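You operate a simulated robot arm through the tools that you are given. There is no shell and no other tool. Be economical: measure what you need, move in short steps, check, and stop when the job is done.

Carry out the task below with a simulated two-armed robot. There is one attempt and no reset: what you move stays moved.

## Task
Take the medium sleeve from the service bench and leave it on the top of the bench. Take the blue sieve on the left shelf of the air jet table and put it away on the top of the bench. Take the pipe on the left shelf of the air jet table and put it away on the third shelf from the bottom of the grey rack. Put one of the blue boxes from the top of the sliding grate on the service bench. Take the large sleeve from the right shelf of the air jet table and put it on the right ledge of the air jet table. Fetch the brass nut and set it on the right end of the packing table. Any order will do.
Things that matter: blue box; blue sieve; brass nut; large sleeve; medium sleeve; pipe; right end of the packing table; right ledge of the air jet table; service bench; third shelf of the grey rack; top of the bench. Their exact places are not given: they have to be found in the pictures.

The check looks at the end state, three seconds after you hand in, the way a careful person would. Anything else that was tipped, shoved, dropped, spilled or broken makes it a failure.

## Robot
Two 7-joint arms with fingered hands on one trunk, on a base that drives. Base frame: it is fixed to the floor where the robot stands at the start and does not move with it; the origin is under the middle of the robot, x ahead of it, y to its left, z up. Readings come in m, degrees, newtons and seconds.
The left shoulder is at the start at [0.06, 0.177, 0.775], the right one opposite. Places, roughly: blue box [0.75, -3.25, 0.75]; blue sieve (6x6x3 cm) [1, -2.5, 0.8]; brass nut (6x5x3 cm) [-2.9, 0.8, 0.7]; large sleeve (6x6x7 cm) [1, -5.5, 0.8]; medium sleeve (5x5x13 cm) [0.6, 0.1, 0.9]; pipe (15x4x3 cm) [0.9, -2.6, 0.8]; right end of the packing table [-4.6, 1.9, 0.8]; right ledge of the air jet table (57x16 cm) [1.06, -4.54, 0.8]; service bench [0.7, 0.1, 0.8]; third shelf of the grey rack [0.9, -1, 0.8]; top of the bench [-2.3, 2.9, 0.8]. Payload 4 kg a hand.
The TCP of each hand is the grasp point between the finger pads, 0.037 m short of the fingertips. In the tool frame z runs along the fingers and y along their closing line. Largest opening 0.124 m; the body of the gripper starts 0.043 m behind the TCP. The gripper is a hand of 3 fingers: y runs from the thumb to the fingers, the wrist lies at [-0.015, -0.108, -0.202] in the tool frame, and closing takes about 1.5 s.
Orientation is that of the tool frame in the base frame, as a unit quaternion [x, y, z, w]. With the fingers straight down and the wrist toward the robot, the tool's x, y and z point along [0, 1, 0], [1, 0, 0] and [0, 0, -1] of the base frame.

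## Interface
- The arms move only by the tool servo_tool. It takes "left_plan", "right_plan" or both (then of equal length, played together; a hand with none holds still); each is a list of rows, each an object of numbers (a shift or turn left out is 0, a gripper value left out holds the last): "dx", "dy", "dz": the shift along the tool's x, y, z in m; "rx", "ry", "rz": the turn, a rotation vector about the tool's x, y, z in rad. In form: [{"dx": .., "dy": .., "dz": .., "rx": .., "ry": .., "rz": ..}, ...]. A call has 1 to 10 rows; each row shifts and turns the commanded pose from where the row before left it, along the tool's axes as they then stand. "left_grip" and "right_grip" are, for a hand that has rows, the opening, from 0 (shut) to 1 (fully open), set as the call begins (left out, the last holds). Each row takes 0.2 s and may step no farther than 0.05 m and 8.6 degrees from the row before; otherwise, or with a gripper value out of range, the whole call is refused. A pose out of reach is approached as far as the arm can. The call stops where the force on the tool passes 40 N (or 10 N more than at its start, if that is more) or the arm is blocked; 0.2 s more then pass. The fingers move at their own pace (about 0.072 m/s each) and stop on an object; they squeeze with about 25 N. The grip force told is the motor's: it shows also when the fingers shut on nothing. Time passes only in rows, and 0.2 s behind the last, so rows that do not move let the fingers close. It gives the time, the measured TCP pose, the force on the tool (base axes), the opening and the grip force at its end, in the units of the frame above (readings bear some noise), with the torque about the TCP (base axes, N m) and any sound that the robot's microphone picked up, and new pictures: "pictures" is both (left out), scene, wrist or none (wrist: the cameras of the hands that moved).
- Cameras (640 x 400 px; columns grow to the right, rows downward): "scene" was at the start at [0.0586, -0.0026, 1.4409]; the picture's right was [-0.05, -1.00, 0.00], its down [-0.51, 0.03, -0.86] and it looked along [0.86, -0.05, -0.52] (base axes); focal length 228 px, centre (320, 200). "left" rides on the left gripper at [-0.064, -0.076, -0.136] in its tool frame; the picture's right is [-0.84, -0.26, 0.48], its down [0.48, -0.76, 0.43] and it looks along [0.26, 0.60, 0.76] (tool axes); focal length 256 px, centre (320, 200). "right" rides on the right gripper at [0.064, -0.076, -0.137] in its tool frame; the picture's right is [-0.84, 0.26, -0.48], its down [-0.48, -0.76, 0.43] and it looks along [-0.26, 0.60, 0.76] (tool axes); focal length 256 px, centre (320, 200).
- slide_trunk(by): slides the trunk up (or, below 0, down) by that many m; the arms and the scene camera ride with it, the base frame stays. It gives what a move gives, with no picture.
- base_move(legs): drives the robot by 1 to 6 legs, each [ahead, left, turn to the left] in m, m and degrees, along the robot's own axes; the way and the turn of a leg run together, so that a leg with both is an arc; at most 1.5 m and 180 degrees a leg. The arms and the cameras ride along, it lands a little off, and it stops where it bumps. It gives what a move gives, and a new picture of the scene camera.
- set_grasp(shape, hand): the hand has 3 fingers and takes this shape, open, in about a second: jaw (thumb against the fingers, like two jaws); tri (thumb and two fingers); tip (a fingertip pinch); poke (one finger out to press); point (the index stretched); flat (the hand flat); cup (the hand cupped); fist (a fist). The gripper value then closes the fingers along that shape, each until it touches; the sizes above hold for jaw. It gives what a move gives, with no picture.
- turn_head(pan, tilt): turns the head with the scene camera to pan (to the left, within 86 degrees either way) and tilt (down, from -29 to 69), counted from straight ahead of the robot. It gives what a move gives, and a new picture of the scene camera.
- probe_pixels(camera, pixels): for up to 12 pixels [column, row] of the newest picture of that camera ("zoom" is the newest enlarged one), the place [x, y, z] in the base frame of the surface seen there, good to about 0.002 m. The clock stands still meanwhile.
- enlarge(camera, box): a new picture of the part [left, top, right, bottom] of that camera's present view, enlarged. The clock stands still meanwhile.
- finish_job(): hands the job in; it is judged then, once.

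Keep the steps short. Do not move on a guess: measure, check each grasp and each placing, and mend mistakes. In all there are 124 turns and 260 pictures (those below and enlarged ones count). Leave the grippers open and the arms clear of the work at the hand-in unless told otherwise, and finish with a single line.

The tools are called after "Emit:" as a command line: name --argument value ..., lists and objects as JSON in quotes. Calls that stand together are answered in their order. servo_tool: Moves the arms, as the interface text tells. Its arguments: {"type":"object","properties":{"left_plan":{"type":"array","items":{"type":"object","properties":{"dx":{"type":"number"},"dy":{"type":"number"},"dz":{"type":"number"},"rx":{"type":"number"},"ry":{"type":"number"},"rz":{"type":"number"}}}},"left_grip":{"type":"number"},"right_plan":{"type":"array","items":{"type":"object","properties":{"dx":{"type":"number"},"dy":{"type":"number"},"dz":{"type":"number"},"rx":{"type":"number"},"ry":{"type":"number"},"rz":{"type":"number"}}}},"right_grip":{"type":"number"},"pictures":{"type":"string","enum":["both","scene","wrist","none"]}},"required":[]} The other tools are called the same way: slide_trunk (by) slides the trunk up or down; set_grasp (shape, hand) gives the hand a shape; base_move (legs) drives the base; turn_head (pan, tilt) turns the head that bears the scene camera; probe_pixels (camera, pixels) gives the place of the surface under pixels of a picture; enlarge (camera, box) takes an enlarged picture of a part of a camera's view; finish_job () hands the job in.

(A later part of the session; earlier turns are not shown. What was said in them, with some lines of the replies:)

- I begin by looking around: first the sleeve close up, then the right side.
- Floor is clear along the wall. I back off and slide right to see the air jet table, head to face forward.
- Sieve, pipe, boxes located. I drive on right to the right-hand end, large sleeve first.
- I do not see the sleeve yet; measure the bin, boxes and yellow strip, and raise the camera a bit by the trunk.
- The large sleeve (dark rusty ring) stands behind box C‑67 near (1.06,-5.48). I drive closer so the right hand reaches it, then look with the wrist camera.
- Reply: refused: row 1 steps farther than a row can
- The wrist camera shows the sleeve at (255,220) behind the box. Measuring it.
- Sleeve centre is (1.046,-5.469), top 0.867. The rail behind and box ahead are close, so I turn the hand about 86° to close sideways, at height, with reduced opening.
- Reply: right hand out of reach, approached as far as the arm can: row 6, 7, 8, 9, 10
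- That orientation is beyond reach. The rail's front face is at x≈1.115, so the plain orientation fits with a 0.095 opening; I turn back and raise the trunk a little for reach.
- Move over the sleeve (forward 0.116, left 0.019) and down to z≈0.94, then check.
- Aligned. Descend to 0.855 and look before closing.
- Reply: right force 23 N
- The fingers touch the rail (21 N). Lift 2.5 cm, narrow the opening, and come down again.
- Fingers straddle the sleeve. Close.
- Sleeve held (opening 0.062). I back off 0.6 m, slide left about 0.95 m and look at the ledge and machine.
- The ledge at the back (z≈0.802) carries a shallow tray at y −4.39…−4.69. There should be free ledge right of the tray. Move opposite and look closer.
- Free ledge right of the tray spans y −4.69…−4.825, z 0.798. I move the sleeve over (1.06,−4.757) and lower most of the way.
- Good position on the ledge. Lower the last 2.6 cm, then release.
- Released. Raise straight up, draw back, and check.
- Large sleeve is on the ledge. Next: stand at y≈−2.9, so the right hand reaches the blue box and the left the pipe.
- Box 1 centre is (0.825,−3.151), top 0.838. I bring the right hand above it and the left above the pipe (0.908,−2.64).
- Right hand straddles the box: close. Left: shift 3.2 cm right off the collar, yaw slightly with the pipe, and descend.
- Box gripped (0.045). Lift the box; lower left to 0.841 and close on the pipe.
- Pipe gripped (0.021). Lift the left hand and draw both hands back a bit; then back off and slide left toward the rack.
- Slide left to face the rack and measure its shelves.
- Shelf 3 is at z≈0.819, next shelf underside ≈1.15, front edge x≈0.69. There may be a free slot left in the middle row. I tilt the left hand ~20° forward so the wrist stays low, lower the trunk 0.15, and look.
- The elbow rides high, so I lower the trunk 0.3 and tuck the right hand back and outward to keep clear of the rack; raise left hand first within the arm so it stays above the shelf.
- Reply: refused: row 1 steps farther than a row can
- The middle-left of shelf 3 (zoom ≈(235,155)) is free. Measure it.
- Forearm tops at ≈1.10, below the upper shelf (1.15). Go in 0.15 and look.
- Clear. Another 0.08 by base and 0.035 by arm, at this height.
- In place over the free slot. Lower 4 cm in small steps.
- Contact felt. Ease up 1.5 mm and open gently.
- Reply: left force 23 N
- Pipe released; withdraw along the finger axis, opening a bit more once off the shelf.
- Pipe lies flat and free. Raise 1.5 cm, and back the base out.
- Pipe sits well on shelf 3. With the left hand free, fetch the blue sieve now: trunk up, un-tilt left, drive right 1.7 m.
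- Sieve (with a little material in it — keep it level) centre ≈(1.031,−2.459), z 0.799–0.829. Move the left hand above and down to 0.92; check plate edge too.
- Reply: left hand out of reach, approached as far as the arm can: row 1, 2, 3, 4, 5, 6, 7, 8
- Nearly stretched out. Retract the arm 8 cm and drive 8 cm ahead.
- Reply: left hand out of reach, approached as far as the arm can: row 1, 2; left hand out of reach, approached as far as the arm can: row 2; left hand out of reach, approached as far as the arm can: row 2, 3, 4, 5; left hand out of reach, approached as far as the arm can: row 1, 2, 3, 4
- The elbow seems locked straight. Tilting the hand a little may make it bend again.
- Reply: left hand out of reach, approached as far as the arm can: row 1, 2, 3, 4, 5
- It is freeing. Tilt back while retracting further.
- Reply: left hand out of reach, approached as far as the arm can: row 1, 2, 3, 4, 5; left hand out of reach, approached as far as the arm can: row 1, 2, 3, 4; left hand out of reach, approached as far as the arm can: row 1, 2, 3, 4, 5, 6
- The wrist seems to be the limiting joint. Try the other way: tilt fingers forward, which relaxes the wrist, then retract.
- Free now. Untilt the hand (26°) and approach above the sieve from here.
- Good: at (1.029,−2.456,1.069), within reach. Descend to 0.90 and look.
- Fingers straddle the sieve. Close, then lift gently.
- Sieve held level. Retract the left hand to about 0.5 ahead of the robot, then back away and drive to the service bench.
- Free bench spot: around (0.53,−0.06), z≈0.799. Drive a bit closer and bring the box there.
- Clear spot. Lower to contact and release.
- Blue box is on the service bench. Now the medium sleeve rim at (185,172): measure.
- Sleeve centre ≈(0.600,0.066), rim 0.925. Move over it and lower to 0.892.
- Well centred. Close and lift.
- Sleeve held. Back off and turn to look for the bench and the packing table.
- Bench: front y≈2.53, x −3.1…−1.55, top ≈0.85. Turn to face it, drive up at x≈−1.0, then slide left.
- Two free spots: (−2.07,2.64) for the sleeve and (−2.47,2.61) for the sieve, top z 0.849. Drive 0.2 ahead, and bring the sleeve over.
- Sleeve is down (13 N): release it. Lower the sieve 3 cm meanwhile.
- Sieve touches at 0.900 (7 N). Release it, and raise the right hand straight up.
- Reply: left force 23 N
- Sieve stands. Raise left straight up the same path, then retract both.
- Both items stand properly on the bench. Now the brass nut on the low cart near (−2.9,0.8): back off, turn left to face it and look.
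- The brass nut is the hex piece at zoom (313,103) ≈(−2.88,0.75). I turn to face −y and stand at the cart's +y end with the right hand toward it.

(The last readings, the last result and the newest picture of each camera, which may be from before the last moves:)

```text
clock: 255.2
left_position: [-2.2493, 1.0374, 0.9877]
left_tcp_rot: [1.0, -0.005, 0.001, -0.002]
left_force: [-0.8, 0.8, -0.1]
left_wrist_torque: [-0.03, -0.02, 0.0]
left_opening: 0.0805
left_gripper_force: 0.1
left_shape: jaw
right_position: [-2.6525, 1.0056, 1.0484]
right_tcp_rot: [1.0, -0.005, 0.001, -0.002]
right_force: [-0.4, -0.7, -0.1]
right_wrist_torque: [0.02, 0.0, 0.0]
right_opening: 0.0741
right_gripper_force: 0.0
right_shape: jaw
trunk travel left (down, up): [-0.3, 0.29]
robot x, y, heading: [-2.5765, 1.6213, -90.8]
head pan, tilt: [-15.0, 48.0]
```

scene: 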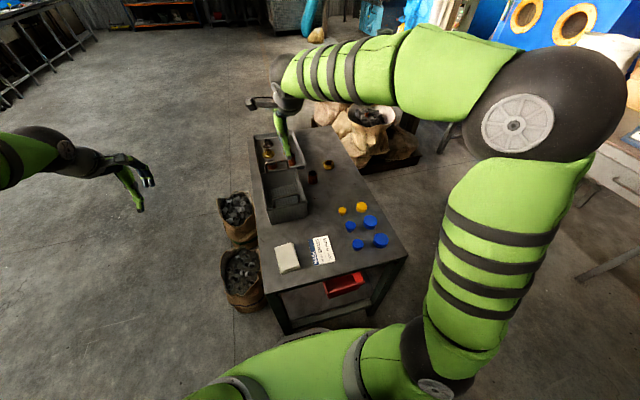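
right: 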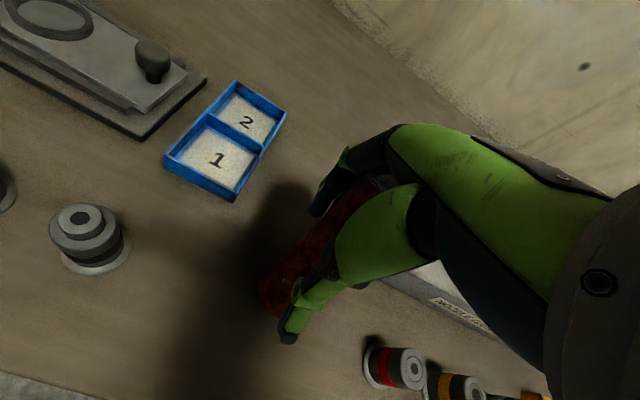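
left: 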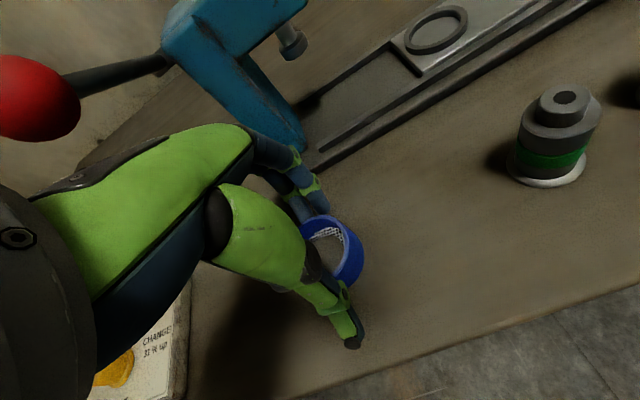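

Emit:
enlarge --camera "scene" --box '[290, 140, 380, 200]'

Emit:
probe_pixels --camera "zoom" --pixels '[[235, 165], [308, 165], [270, 145], [270, 185], [270, 205], [235, 195], [305, 195], [160, 270]]'

```text
6.67 times, centred on (335, 170) of scene
```

zoom: 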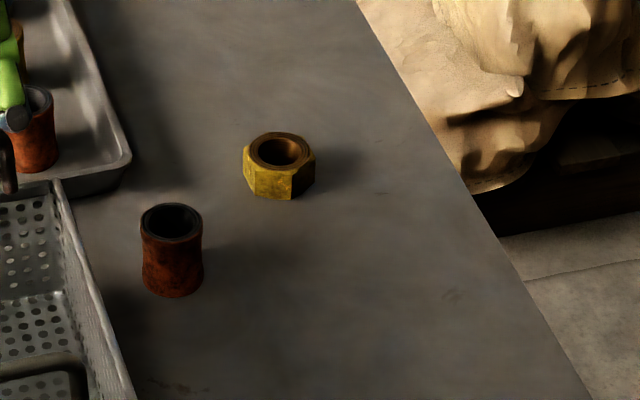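

```text
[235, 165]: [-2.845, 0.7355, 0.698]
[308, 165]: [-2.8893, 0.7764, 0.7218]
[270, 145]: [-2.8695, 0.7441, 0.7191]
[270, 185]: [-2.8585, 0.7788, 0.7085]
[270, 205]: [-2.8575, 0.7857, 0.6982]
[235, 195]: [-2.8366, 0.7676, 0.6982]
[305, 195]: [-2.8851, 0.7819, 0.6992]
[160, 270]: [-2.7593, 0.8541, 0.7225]
```

Emit:
probe_pixels --camera "zoom" --pixels '[[246, 152], [312, 153], [272, 134], [298, 138], [255, 168], [292, 170], [315, 160], [280, 153]]'

Emit:
servo_tool --right_plan '[{"dx": -0.037, "dy": 0.033}, {"dx": -0.037, "dy": 0.033}, {"dx": -0.037, "dy": 0.033}, {"dx": -0.037, "dy": 0.033}, {"dx": -0.037, "dy": 0.033}, {"dx": -0.034, "dy": 0.033}, {"dy": 0.033}, {"dz": 0.04}, {"dz": 0.04}]' --pictures "wrist"

```text
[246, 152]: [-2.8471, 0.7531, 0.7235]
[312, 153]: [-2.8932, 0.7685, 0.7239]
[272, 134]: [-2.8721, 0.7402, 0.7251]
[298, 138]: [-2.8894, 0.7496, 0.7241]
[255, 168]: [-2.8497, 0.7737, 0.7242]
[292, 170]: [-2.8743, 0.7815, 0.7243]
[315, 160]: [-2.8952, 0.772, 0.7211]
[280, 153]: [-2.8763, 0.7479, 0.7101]
```

```text
clock: 257.2
left_position: [-2.2491, 1.0377, 0.9876]
left_tcp_rot: [1.0, -0.005, -0.001, -0.002]
left_force: [0.0, 0.3, -0.7]
left_wrist_torque: [0.0, 0.0, -0.02]
left_opening: 0.0803
left_gripper_force: 0.0
left_shape: jaw
right_position: [-2.8749, 0.7766, 0.9686]
right_tcp_rot: [1.0, -0.006, 0.0, -0.002]
right_force: [0.3, 0.8, -0.2]
right_wrist_torque: [-0.02, 0.01, 0.0]
right_opening: 0.0742
right_gripper_force: 0.1
right_shape: jaw
trunk travel left (down, up): [-0.3, 0.29]
robot x, y, heading: [-2.5728, 1.6244, -90.6]
head pan, tilt: [-15.0, 48.0]
```

right: 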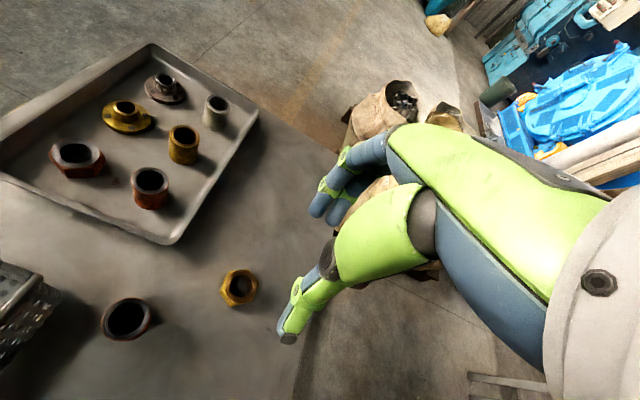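

Nut centre ≈(−2.871,0.761), top 0.724; flats face about 68°/128°. I turn the hand 22° so it closes across flats, centre and lower.

Emit:
servo_tool --right_plan '[{"dx": 0.004, "dy": 0.0156}, {"rz": 0.128}, {"rz": 0.128}, {"rz": 0.128}, {"dz": 0.05}, {"dz": 0.05}, {"dz": 0.04}, {}]' --pictures "wrist"

Emit:
probe_pixels --camera "right" --pixels '[[290, 260], [300, 280], [280, 250], [310, 240]]'

```text
clock: 259.0
left_position: [-2.2484, 1.0369, 0.9879]
left_tcp_rot: [1.0, -0.005, 0.0, -0.002]
left_force: [-0.2, 0.8, 0.6]
left_wrist_torque: [0.01, 0.01, 0.01]
left_opening: 0.0804
left_gripper_force: 0.0
left_shape: jaw
right_position: [-2.8701, 0.761, 0.829]
right_tcp_rot: [0.981, -0.195, 0.0, -0.001]
right_force: [0.6, 0.5, 0.2]
right_wrist_torque: [-0.01, 0.02, -0.01]
right_opening: 0.0743
right_gripper_force: 0.1
right_shape: jaw
trunk travel left (down, up): [-0.3, 0.29]
robot x, y, heading: [-2.5769, 1.6254, -90.7]
head pan, tilt: [-15.0, 48.0]
```

right: 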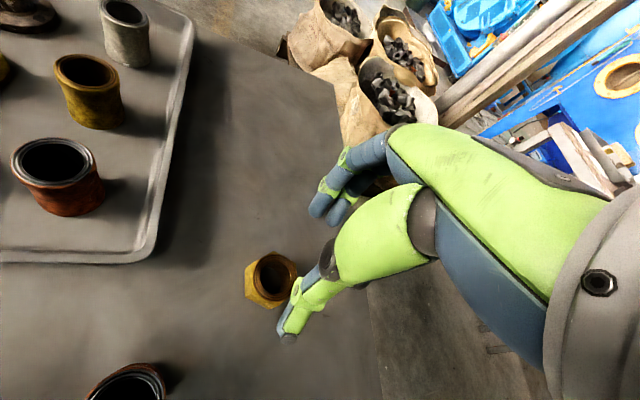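

```text
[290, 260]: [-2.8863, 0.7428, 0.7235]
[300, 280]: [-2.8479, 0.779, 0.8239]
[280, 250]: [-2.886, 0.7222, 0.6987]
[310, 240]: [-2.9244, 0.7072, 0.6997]
```

Emit:
servo_tool --right_plan '[{"dz": 0.04}, {"dz": 0.03}, {"dz": 0.019}, {}]' --pictures "wrist"

```text
clock: 260.0
left_position: [-2.2487, 1.0383, 0.9872]
left_tcp_rot: [1.0, -0.005, 0.0, -0.003]
left_force: [-0.1, -0.6, -0.1]
left_wrist_torque: [0.01, 0.01, 0.01]
left_opening: 0.0803
left_gripper_force: 0.1
left_shape: jaw
right_position: [-2.8706, 0.7621, 0.738]
right_tcp_rot: [0.981, -0.195, 0.0, -0.001]
right_force: [-0.1, -0.3, 0.9]
right_wrist_torque: [-0.04, 0.0, -0.03]
right_opening: 0.0744
right_gripper_force: 0.2
right_shape: jaw
trunk travel left (down, up): [-0.3, 0.29]
robot x, y, heading: [-2.5767, 1.6246, -90.7]
head pan, tilt: [-15.0, 48.0]
```

right: 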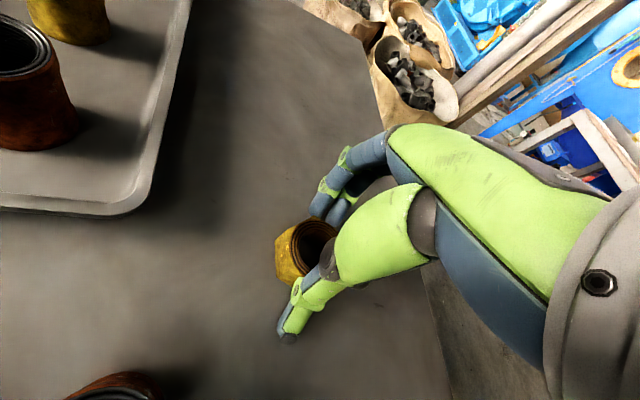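

Straddled. Close and lift.

Emit:
servo_tool --right_plan '[{}, {}, {}, {}, {}, {}]' --right_grip 0 --pictures "none"

Emit:
servo_tool --right_plan '[{"dz": -0.02}, {"dz": -0.04}, {"dz": -0.045}, {"dz": -0.045}, {"dz": -0.045}, {"dz": -0.045}, {"dz": -0.045}]' --pictures "wrist"

Emit:
turn_head --pan -80 --tilt 28

```text
clock: 261.4
left_position: [-2.2486, 1.0383, 0.9869]
left_tcp_rot: [1.0, -0.005, 0.0, -0.001]
left_force: [0.2, -0.3, 0.4]
left_wrist_torque: [0.0, 0.01, 0.01]
left_opening: 0.0806
left_gripper_force: 0.1
left_shape: jaw
right_position: [-2.8701, 0.7608, 0.7402]
right_tcp_rot: [0.981, -0.196, -0.001, -0.001]
right_force: [-1.3, 0.5, 5.0]
right_wrist_torque: [-0.06, 0.02, -0.02]
right_opening: 0.0531
right_gripper_force: 25.2
right_shape: jaw
trunk travel left (down, up): [-0.3, 0.29]
robot x, y, heading: [-2.5779, 1.6245, -90.7]
head pan, tilt: [-15.0, 48.0]
```

```text
clock: 263.0
left_position: [-2.2491, 1.0377, 0.9865]
left_tcp_rot: [1.0, -0.005, 0.0, -0.002]
left_force: [-0.5, -0.2, 0.1]
left_wrist_torque: [0.0, -0.02, 0.05]
left_opening: 0.0806
left_gripper_force: 0.1
left_shape: jaw
right_position: [-2.8704, 0.7626, 1.0245]
right_tcp_rot: [0.981, -0.197, 0.0, -0.002]
right_force: [-1.1, -0.3, -3.7]
right_wrist_torque: [0.02, 0.0, 0.03]
right_opening: 0.0521
right_gripper_force: 24.6
right_shape: jaw
trunk travel left (down, up): [-0.3, 0.29]
robot x, y, heading: [-2.5768, 1.621, -90.4]
head pan, tilt: [-15.0, 48.0]
```

right: 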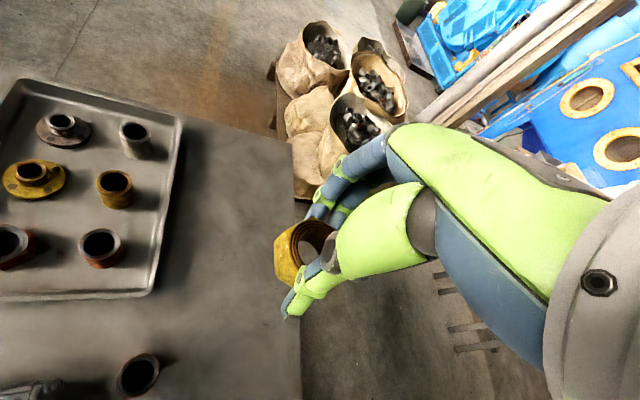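

```text
clock: 264.4
left_position: [-2.2488, 1.0373, 0.9878]
left_tcp_rot: [1.0, -0.005, -0.001, -0.002]
left_force: [0.2, -0.2, -0.1]
left_wrist_torque: [0.02, 0.01, 0.05]
left_opening: 0.0807
left_gripper_force: 0.1
left_shape: jaw
right_position: [-2.8706, 0.7614, 1.0243]
right_tcp_rot: [0.981, -0.196, -0.001, -0.002]
right_force: [0.8, 0.1, -2.6]
right_wrist_torque: [0.02, -0.02, -0.01]
right_opening: 0.0517
right_gripper_force: 25.2
right_shape: jaw
trunk travel left (down, up): [-0.3, 0.29]
robot x, y, heading: [-2.5771, 1.624, -90.4]
head pan, tilt: [-80.0, 28.0]
```

scene: 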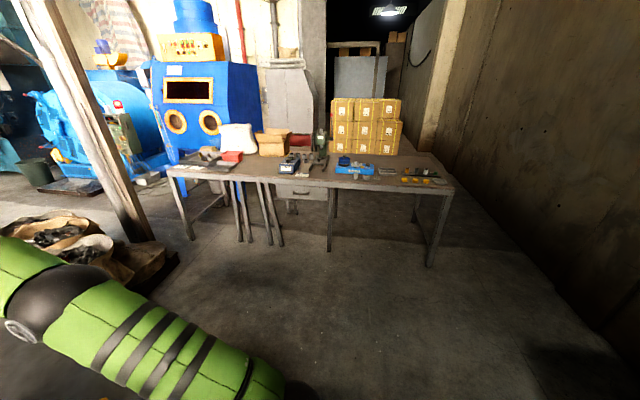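

Nut held. Turn right 90° to face the packing table, then drive up.

Emit:
base_move --legs '[[-0.1, 0, 0], [0, 0, -89.5], [0.85, 0, 0]]'

Emit:
turn_head --pan -10 --tilt 35

Emit:
enlarge --camera "scene" --box '[160, 100, 480, 300]'

```text
clock: 273.5
left_position: [-4.0205, 1.4525, 0.986]
left_tcp_rot: [-0.688, 0.726, -0.001, 0.002]
left_force: [-0.4, -1.1, -0.1]
left_wrist_torque: [0.03, -0.01, 0.02]
left_opening: 0.0806
left_gripper_force: 0.0
left_shape: jaw
right_position: [-4.2698, 2.0853, 1.0244]
right_tcp_rot: [-0.538, 0.843, 0.0, 0.001]
right_force: [0.3, -0.5, -2.4]
right_wrist_torque: [0.01, 0.01, -0.01]
right_opening: 0.0514
right_gripper_force: 25.7
right_shape: jaw
trunk travel left (down, up): [-0.3, 0.29]
robot x, y, heading: [-3.4228, 1.7566, 177.2]
head pan, tilt: [-80.0, 28.0]
```

scene: 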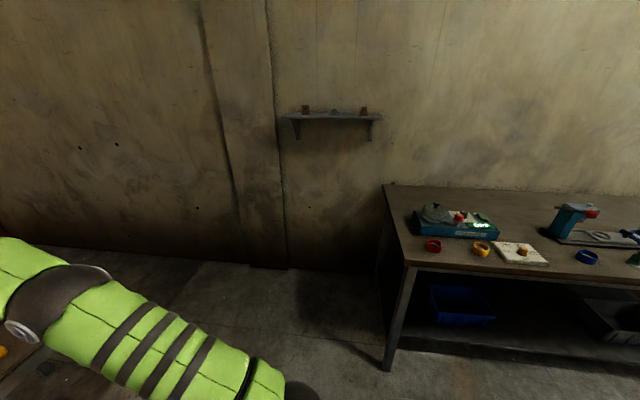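

```text
clock: 274.9
left_position: [-4.0199, 1.4513, 0.9878]
left_tcp_rot: [-0.688, 0.726, -0.001, 0.001]
left_force: [-0.2, -0.8, -0.9]
left_wrist_torque: [0.02, -0.02, 0.01]
left_opening: 0.0806
left_gripper_force: 0.1
left_shape: jaw
right_position: [-4.2697, 2.0858, 1.0238]
right_tcp_rot: [-0.538, 0.843, -0.002, 0.002]
right_force: [0.2, 0.4, -3.3]
right_wrist_torque: [-0.01, -0.02, 0.01]
right_opening: 0.0515
right_gripper_force: 24.7
right_shape: jaw
trunk travel left (down, up): [-0.3, 0.29]
robot x, y, heading: [-3.4211, 1.757, 176.9]
head pan, tilt: [-10.0, 35.0]
```

scene: 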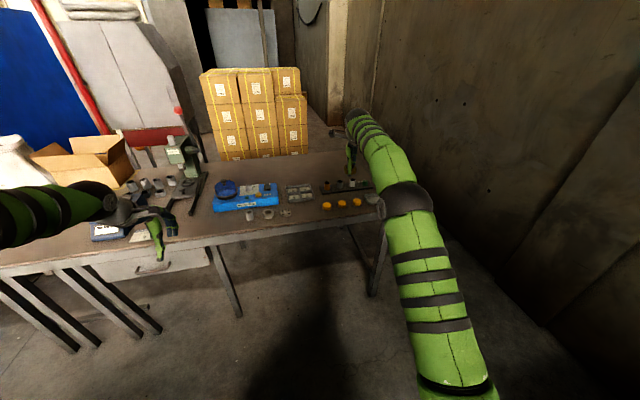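

```text
2.00 times, centred on (320, 200) of scene
```

zoom: 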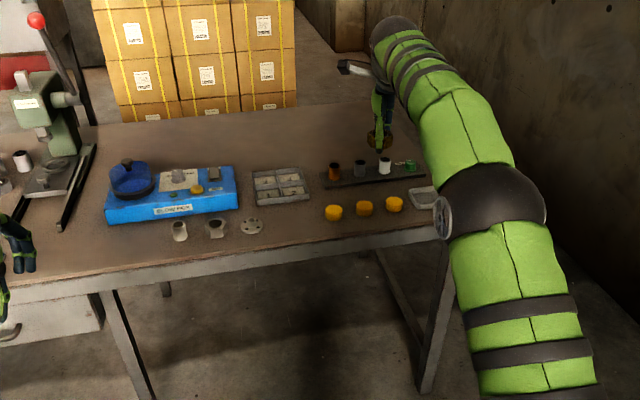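

Emit:
probe_pixels --camera "zoom" --pixels '[[310, 140], [345, 140], [340, 115], [300, 155], [330, 155], [345, 180], [280, 190], [420, 230], [330, 212], [440, 235], [270, 105], [420, 165]]'

```text
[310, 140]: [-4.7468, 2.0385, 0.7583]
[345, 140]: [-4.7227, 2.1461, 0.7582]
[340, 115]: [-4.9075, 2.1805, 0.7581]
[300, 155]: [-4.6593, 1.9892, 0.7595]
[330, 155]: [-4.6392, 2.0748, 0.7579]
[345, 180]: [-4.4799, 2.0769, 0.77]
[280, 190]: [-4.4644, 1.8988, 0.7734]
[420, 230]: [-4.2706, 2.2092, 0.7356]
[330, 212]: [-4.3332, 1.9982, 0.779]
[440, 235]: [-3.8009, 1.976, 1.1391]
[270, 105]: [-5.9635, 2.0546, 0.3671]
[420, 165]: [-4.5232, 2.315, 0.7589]
```

Target on the right end, free area at (−4.64,2.0), z 0.7585. First lift and retract the left hand clear of the green press, then drive 0.38 ahead.

Emit:
servo_tool --left_plan '[{"dz": -0.045, "dy": -0.02}, {"dz": -0.045, "dy": -0.02}, {"dz": -0.045, "dy": -0.02}, {"dz": -0.045, "dy": -0.02}, {"dz": -0.045, "dy": -0.02}, {"dy": -0.04}, {}]' --pictures "none"

Emit:
base_move --legs '[[0.36, 0, 3]]'

```text
clock: 276.5
left_position: [-3.8824, 1.4465, 1.2133]
left_tcp_rot: [-0.689, 0.725, -0.002, 0.002]
left_force: [0.1, -0.1, -0.3]
left_wrist_torque: [-0.01, -0.02, -0.04]
left_opening: 0.0805
left_gripper_force: 0.0
left_shape: jaw
right_position: [-4.2691, 2.0861, 1.0246]
right_tcp_rot: [-0.538, 0.843, -0.002, 0.002]
right_force: [-0.2, 0.1, -1.9]
right_wrist_torque: [0.0, -0.01, 0.01]
right_opening: 0.0511
right_gripper_force: 25.0
right_shape: jaw
trunk travel left (down, up): [-0.3, 0.29]
robot x, y, heading: [-3.4208, 1.7543, 177.1]
head pan, tilt: [-10.0, 35.0]
```

```text
clock: 278.8
left_position: [-4.2257, 1.4326, 1.2135]
left_tcp_rot: [-0.707, 0.708, -0.001, 0.001]
left_force: [0.3, -0.1, 0.0]
left_wrist_torque: [0.0, 0.0, -0.02]
left_opening: 0.0804
left_gripper_force: 0.1
left_shape: jaw
right_position: [-4.6433, 2.0524, 1.0229]
right_tcp_rot: [-0.558, 0.83, -0.001, 0.002]
right_force: [0.4, 0.0, -2.3]
right_wrist_torque: [0.02, -0.04, 0.02]
right_opening: 0.051
right_gripper_force: 25.5
right_shape: jaw
trunk travel left (down, up): [-0.3, 0.29]
robot x, y, heading: [-3.779, 1.7653, 179.8]
head pan, tilt: [-10.0, 35.0]
```

scene: 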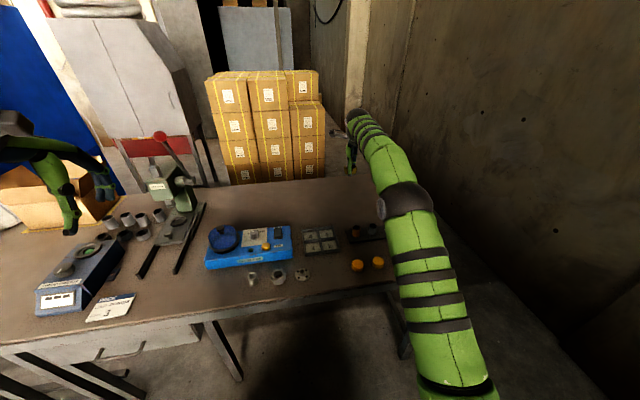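

Over the spot. Shift 4 cm toward −y and lower to 0.83, then look.

Emit:
servo_tool --right_plan '[{"dx": 0.037, "dy": -0.015}, {"dz": 0.045}, {"dz": 0.045}, {"dz": 0.045}, {"dz": 0.045}, {"dz": 0.012}, {}]' --pictures "both"

```text
clock: 280.4
left_position: [-4.2257, 1.4322, 1.2136]
left_tcp_rot: [-0.707, 0.708, -0.001, 0.001]
left_force: [-0.2, 0.5, -0.2]
left_wrist_torque: [-0.02, 0.02, -0.02]
left_opening: 0.0805
left_gripper_force: 0.0
left_shape: jaw
right_position: [-4.6425, 2.0126, 0.8319]
right_tcp_rot: [-0.558, 0.83, -0.001, 0.001]
right_force: [-0.3, 0.0, -2.8]
right_wrist_torque: [0.01, 0.0, 0.0]
right_opening: 0.0512
right_gripper_force: 25.0
right_shape: jaw
trunk travel left (down, up): [-0.3, 0.29]
robot x, y, heading: [-3.7808, 1.7651, 180.0]
head pan, tilt: [-10.0, 35.0]
```

scene: 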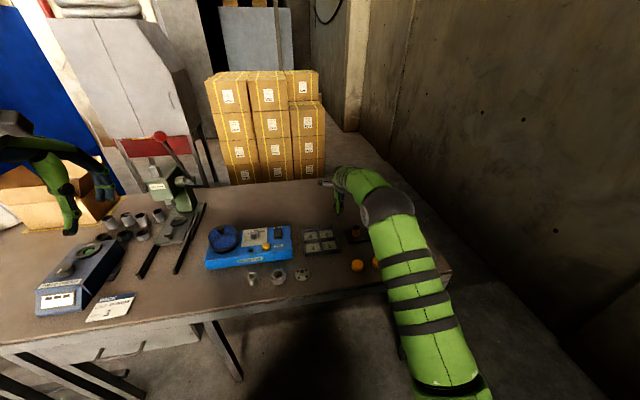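
right: 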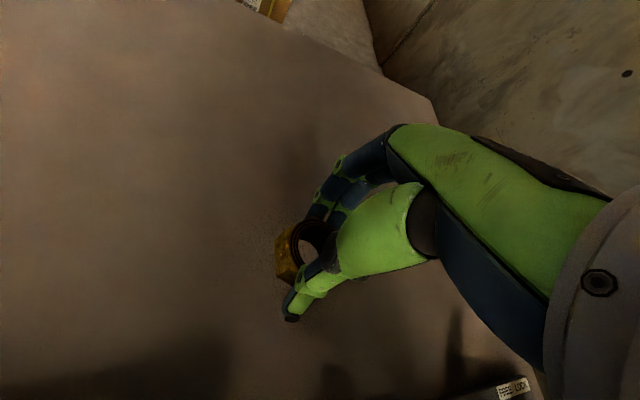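

Free surface beneath. Lower to contact.

Emit:
servo_tool --right_plan '[{"dz": 0.015}, {"dz": 0.01}, {"dz": 0.004}, {"dz": 0.002}, {}]' --pictures "none"

```text
clock: 281.6
left_position: [-4.225, 1.4326, 1.2132]
left_tcp_rot: [-0.706, 0.708, -0.001, 0.001]
left_force: [-0.2, -0.1, 0.2]
left_wrist_torque: [0.01, 0.0, 0.04]
left_opening: 0.0805
left_gripper_force: 0.0
left_shape: jaw
right_position: [-4.6434, 2.0134, 0.8018]
right_tcp_rot: [-0.558, 0.83, -0.001, 0.002]
right_force: [0.8, 0.4, -1.0]
right_wrist_torque: [-0.01, 0.0, -0.01]
right_opening: 0.0509
right_gripper_force: 25.0
right_shape: jaw
trunk travel left (down, up): [-0.3, 0.29]
robot x, y, heading: [-3.7829, 1.7631, 179.9]
head pan, tilt: [-10.0, 35.0]
```

Emit:
servo_tool --right_plan '[{"dz": 0.001}, {}]' --pictures "none"

Emit:
servo_tool --right_plan '[{}, {}, {}, {}, {"dz": -0.03}, {"dz": -0.045}, {"dz": -0.045}, {"dz": -0.045}, {"dz": -0.045}, {"dy": -0.04}]' --right_grip 0.7 --pictures "wrist"

```text
clock: 282.2
left_position: [-4.2269, 1.4328, 1.2141]
left_tcp_rot: [-0.706, 0.708, -0.001, 0.0]
left_force: [0.5, 0.1, -0.1]
left_wrist_torque: [0.03, -0.01, 0.03]
left_opening: 0.0805
left_gripper_force: 0.0
left_shape: jaw
right_position: [-4.6431, 2.0134, 0.801]
right_tcp_rot: [-0.558, 0.83, -0.001, 0.002]
right_force: [0.0, 0.6, 0.9]
right_wrist_torque: [0.06, 0.05, -0.02]
right_opening: 0.0509
right_gripper_force: 25.4
right_shape: jaw
trunk travel left (down, up): [-0.3, 0.29]
robot x, y, heading: [-3.7774, 1.7631, 179.8]
head pan, tilt: [-10.0, 35.0]
```

```text
clock: 284.4
left_position: [-4.2245, 1.4319, 1.2138]
left_tcp_rot: [-0.706, 0.708, -0.001, 0.0]
left_force: [0.1, 0.5, -0.7]
left_wrist_torque: [0.0, -0.01, 0.01]
left_opening: 0.0804
left_gripper_force: 0.0
left_shape: jaw
right_position: [-4.607, 1.9949, 1.0138]
right_tcp_rot: [-0.56, 0.829, 0.0, 0.001]
right_force: [-0.2, 0.2, -0.6]
right_wrist_torque: [-0.02, 0.01, -0.02]
right_opening: 0.0866
right_gripper_force: 0.0
right_shape: jaw
trunk travel left (down, up): [-0.3, 0.29]
robot x, y, heading: [-3.7791, 1.7631, 179.9]
head pan, tilt: [-10.0, 35.0]
```

right: 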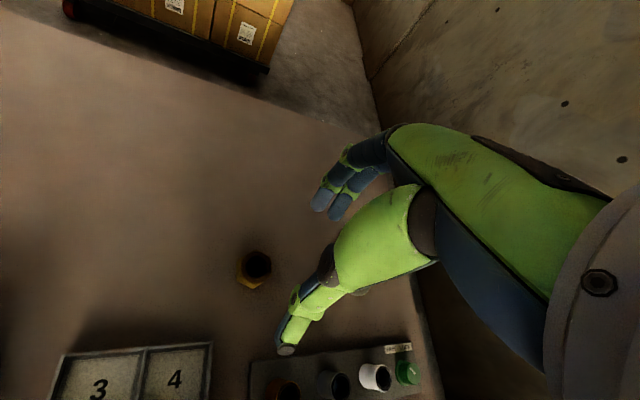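

The nut sits on the right end. Back the robot away with grippers open, then hand in.

Emit:
base_move --legs '[[-0.5, 0, 0]]'

Emit:
servo_tool --right_plan '[{}, {}, {}]' --left_plan '[{}, {}, {}]' --right_grip 1 --left_grip 1 --pictures "scene"

```text
clock: 287.4
left_position: [-3.7222, 1.4304, 1.2135]
left_tcp_rot: [-0.706, 0.708, -0.001, 0.001]
left_force: [0.1, -0.5, 0.1]
left_wrist_torque: [0.03, 0.03, 0.01]
left_opening: 0.0805
left_gripper_force: 0.1
left_shape: jaw
right_position: [-4.1053, 1.9937, 1.012]
right_tcp_rot: [-0.558, 0.83, 0.0, 0.001]
right_force: [0.2, -0.2, 0.7]
right_wrist_torque: [0.01, 0.02, -0.01]
right_opening: 0.0868
right_gripper_force: 0.0
right_shape: jaw
trunk travel left (down, up): [-0.3, 0.29]
robot x, y, heading: [-3.2779, 1.7629, 179.6]
head pan, tilt: [-10.0, 35.0]
```

scene: 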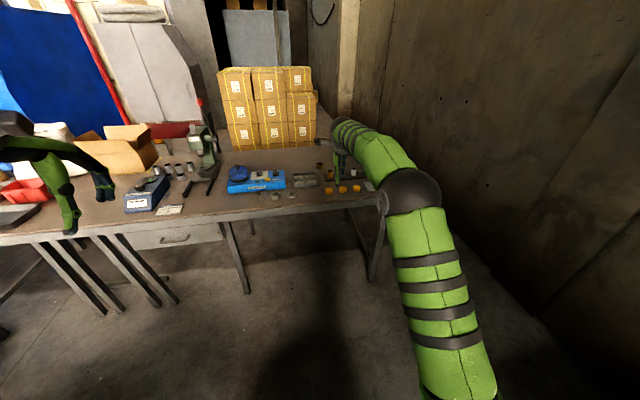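

```text
clock: 288.2
left_position: [-3.7227, 1.4326, 1.2133]
left_tcp_rot: [-0.706, 0.708, -0.001, 0.002]
left_force: [0.3, 0.5, 0.3]
left_wrist_torque: [0.0, 0.02, -0.05]
left_opening: 0.1234
left_gripper_force: 0.1
left_shape: jaw
right_position: [-4.106, 1.9959, 1.0129]
right_tcp_rot: [-0.558, 0.83, -0.001, 0.001]
right_force: [-0.2, -0.4, 0.2]
right_wrist_torque: [-0.01, -0.01, -0.04]
right_opening: 0.1238
right_gripper_force: 0.1
right_shape: jaw
trunk travel left (down, up): [-0.3, 0.29]
robot x, y, heading: [-3.2777, 1.7664, 179.8]
head pan, tilt: [-10.0, 35.0]
```

scene: 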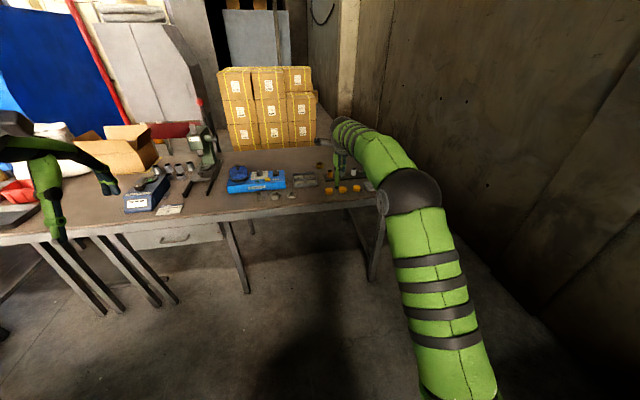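

All six items are placed, hands are open and clear; handing in.

Emit:
finish_job

```text
The job is handed in.
```

All six items were moved to the places you named, each checked in the pictures after release, and the job is handed in.
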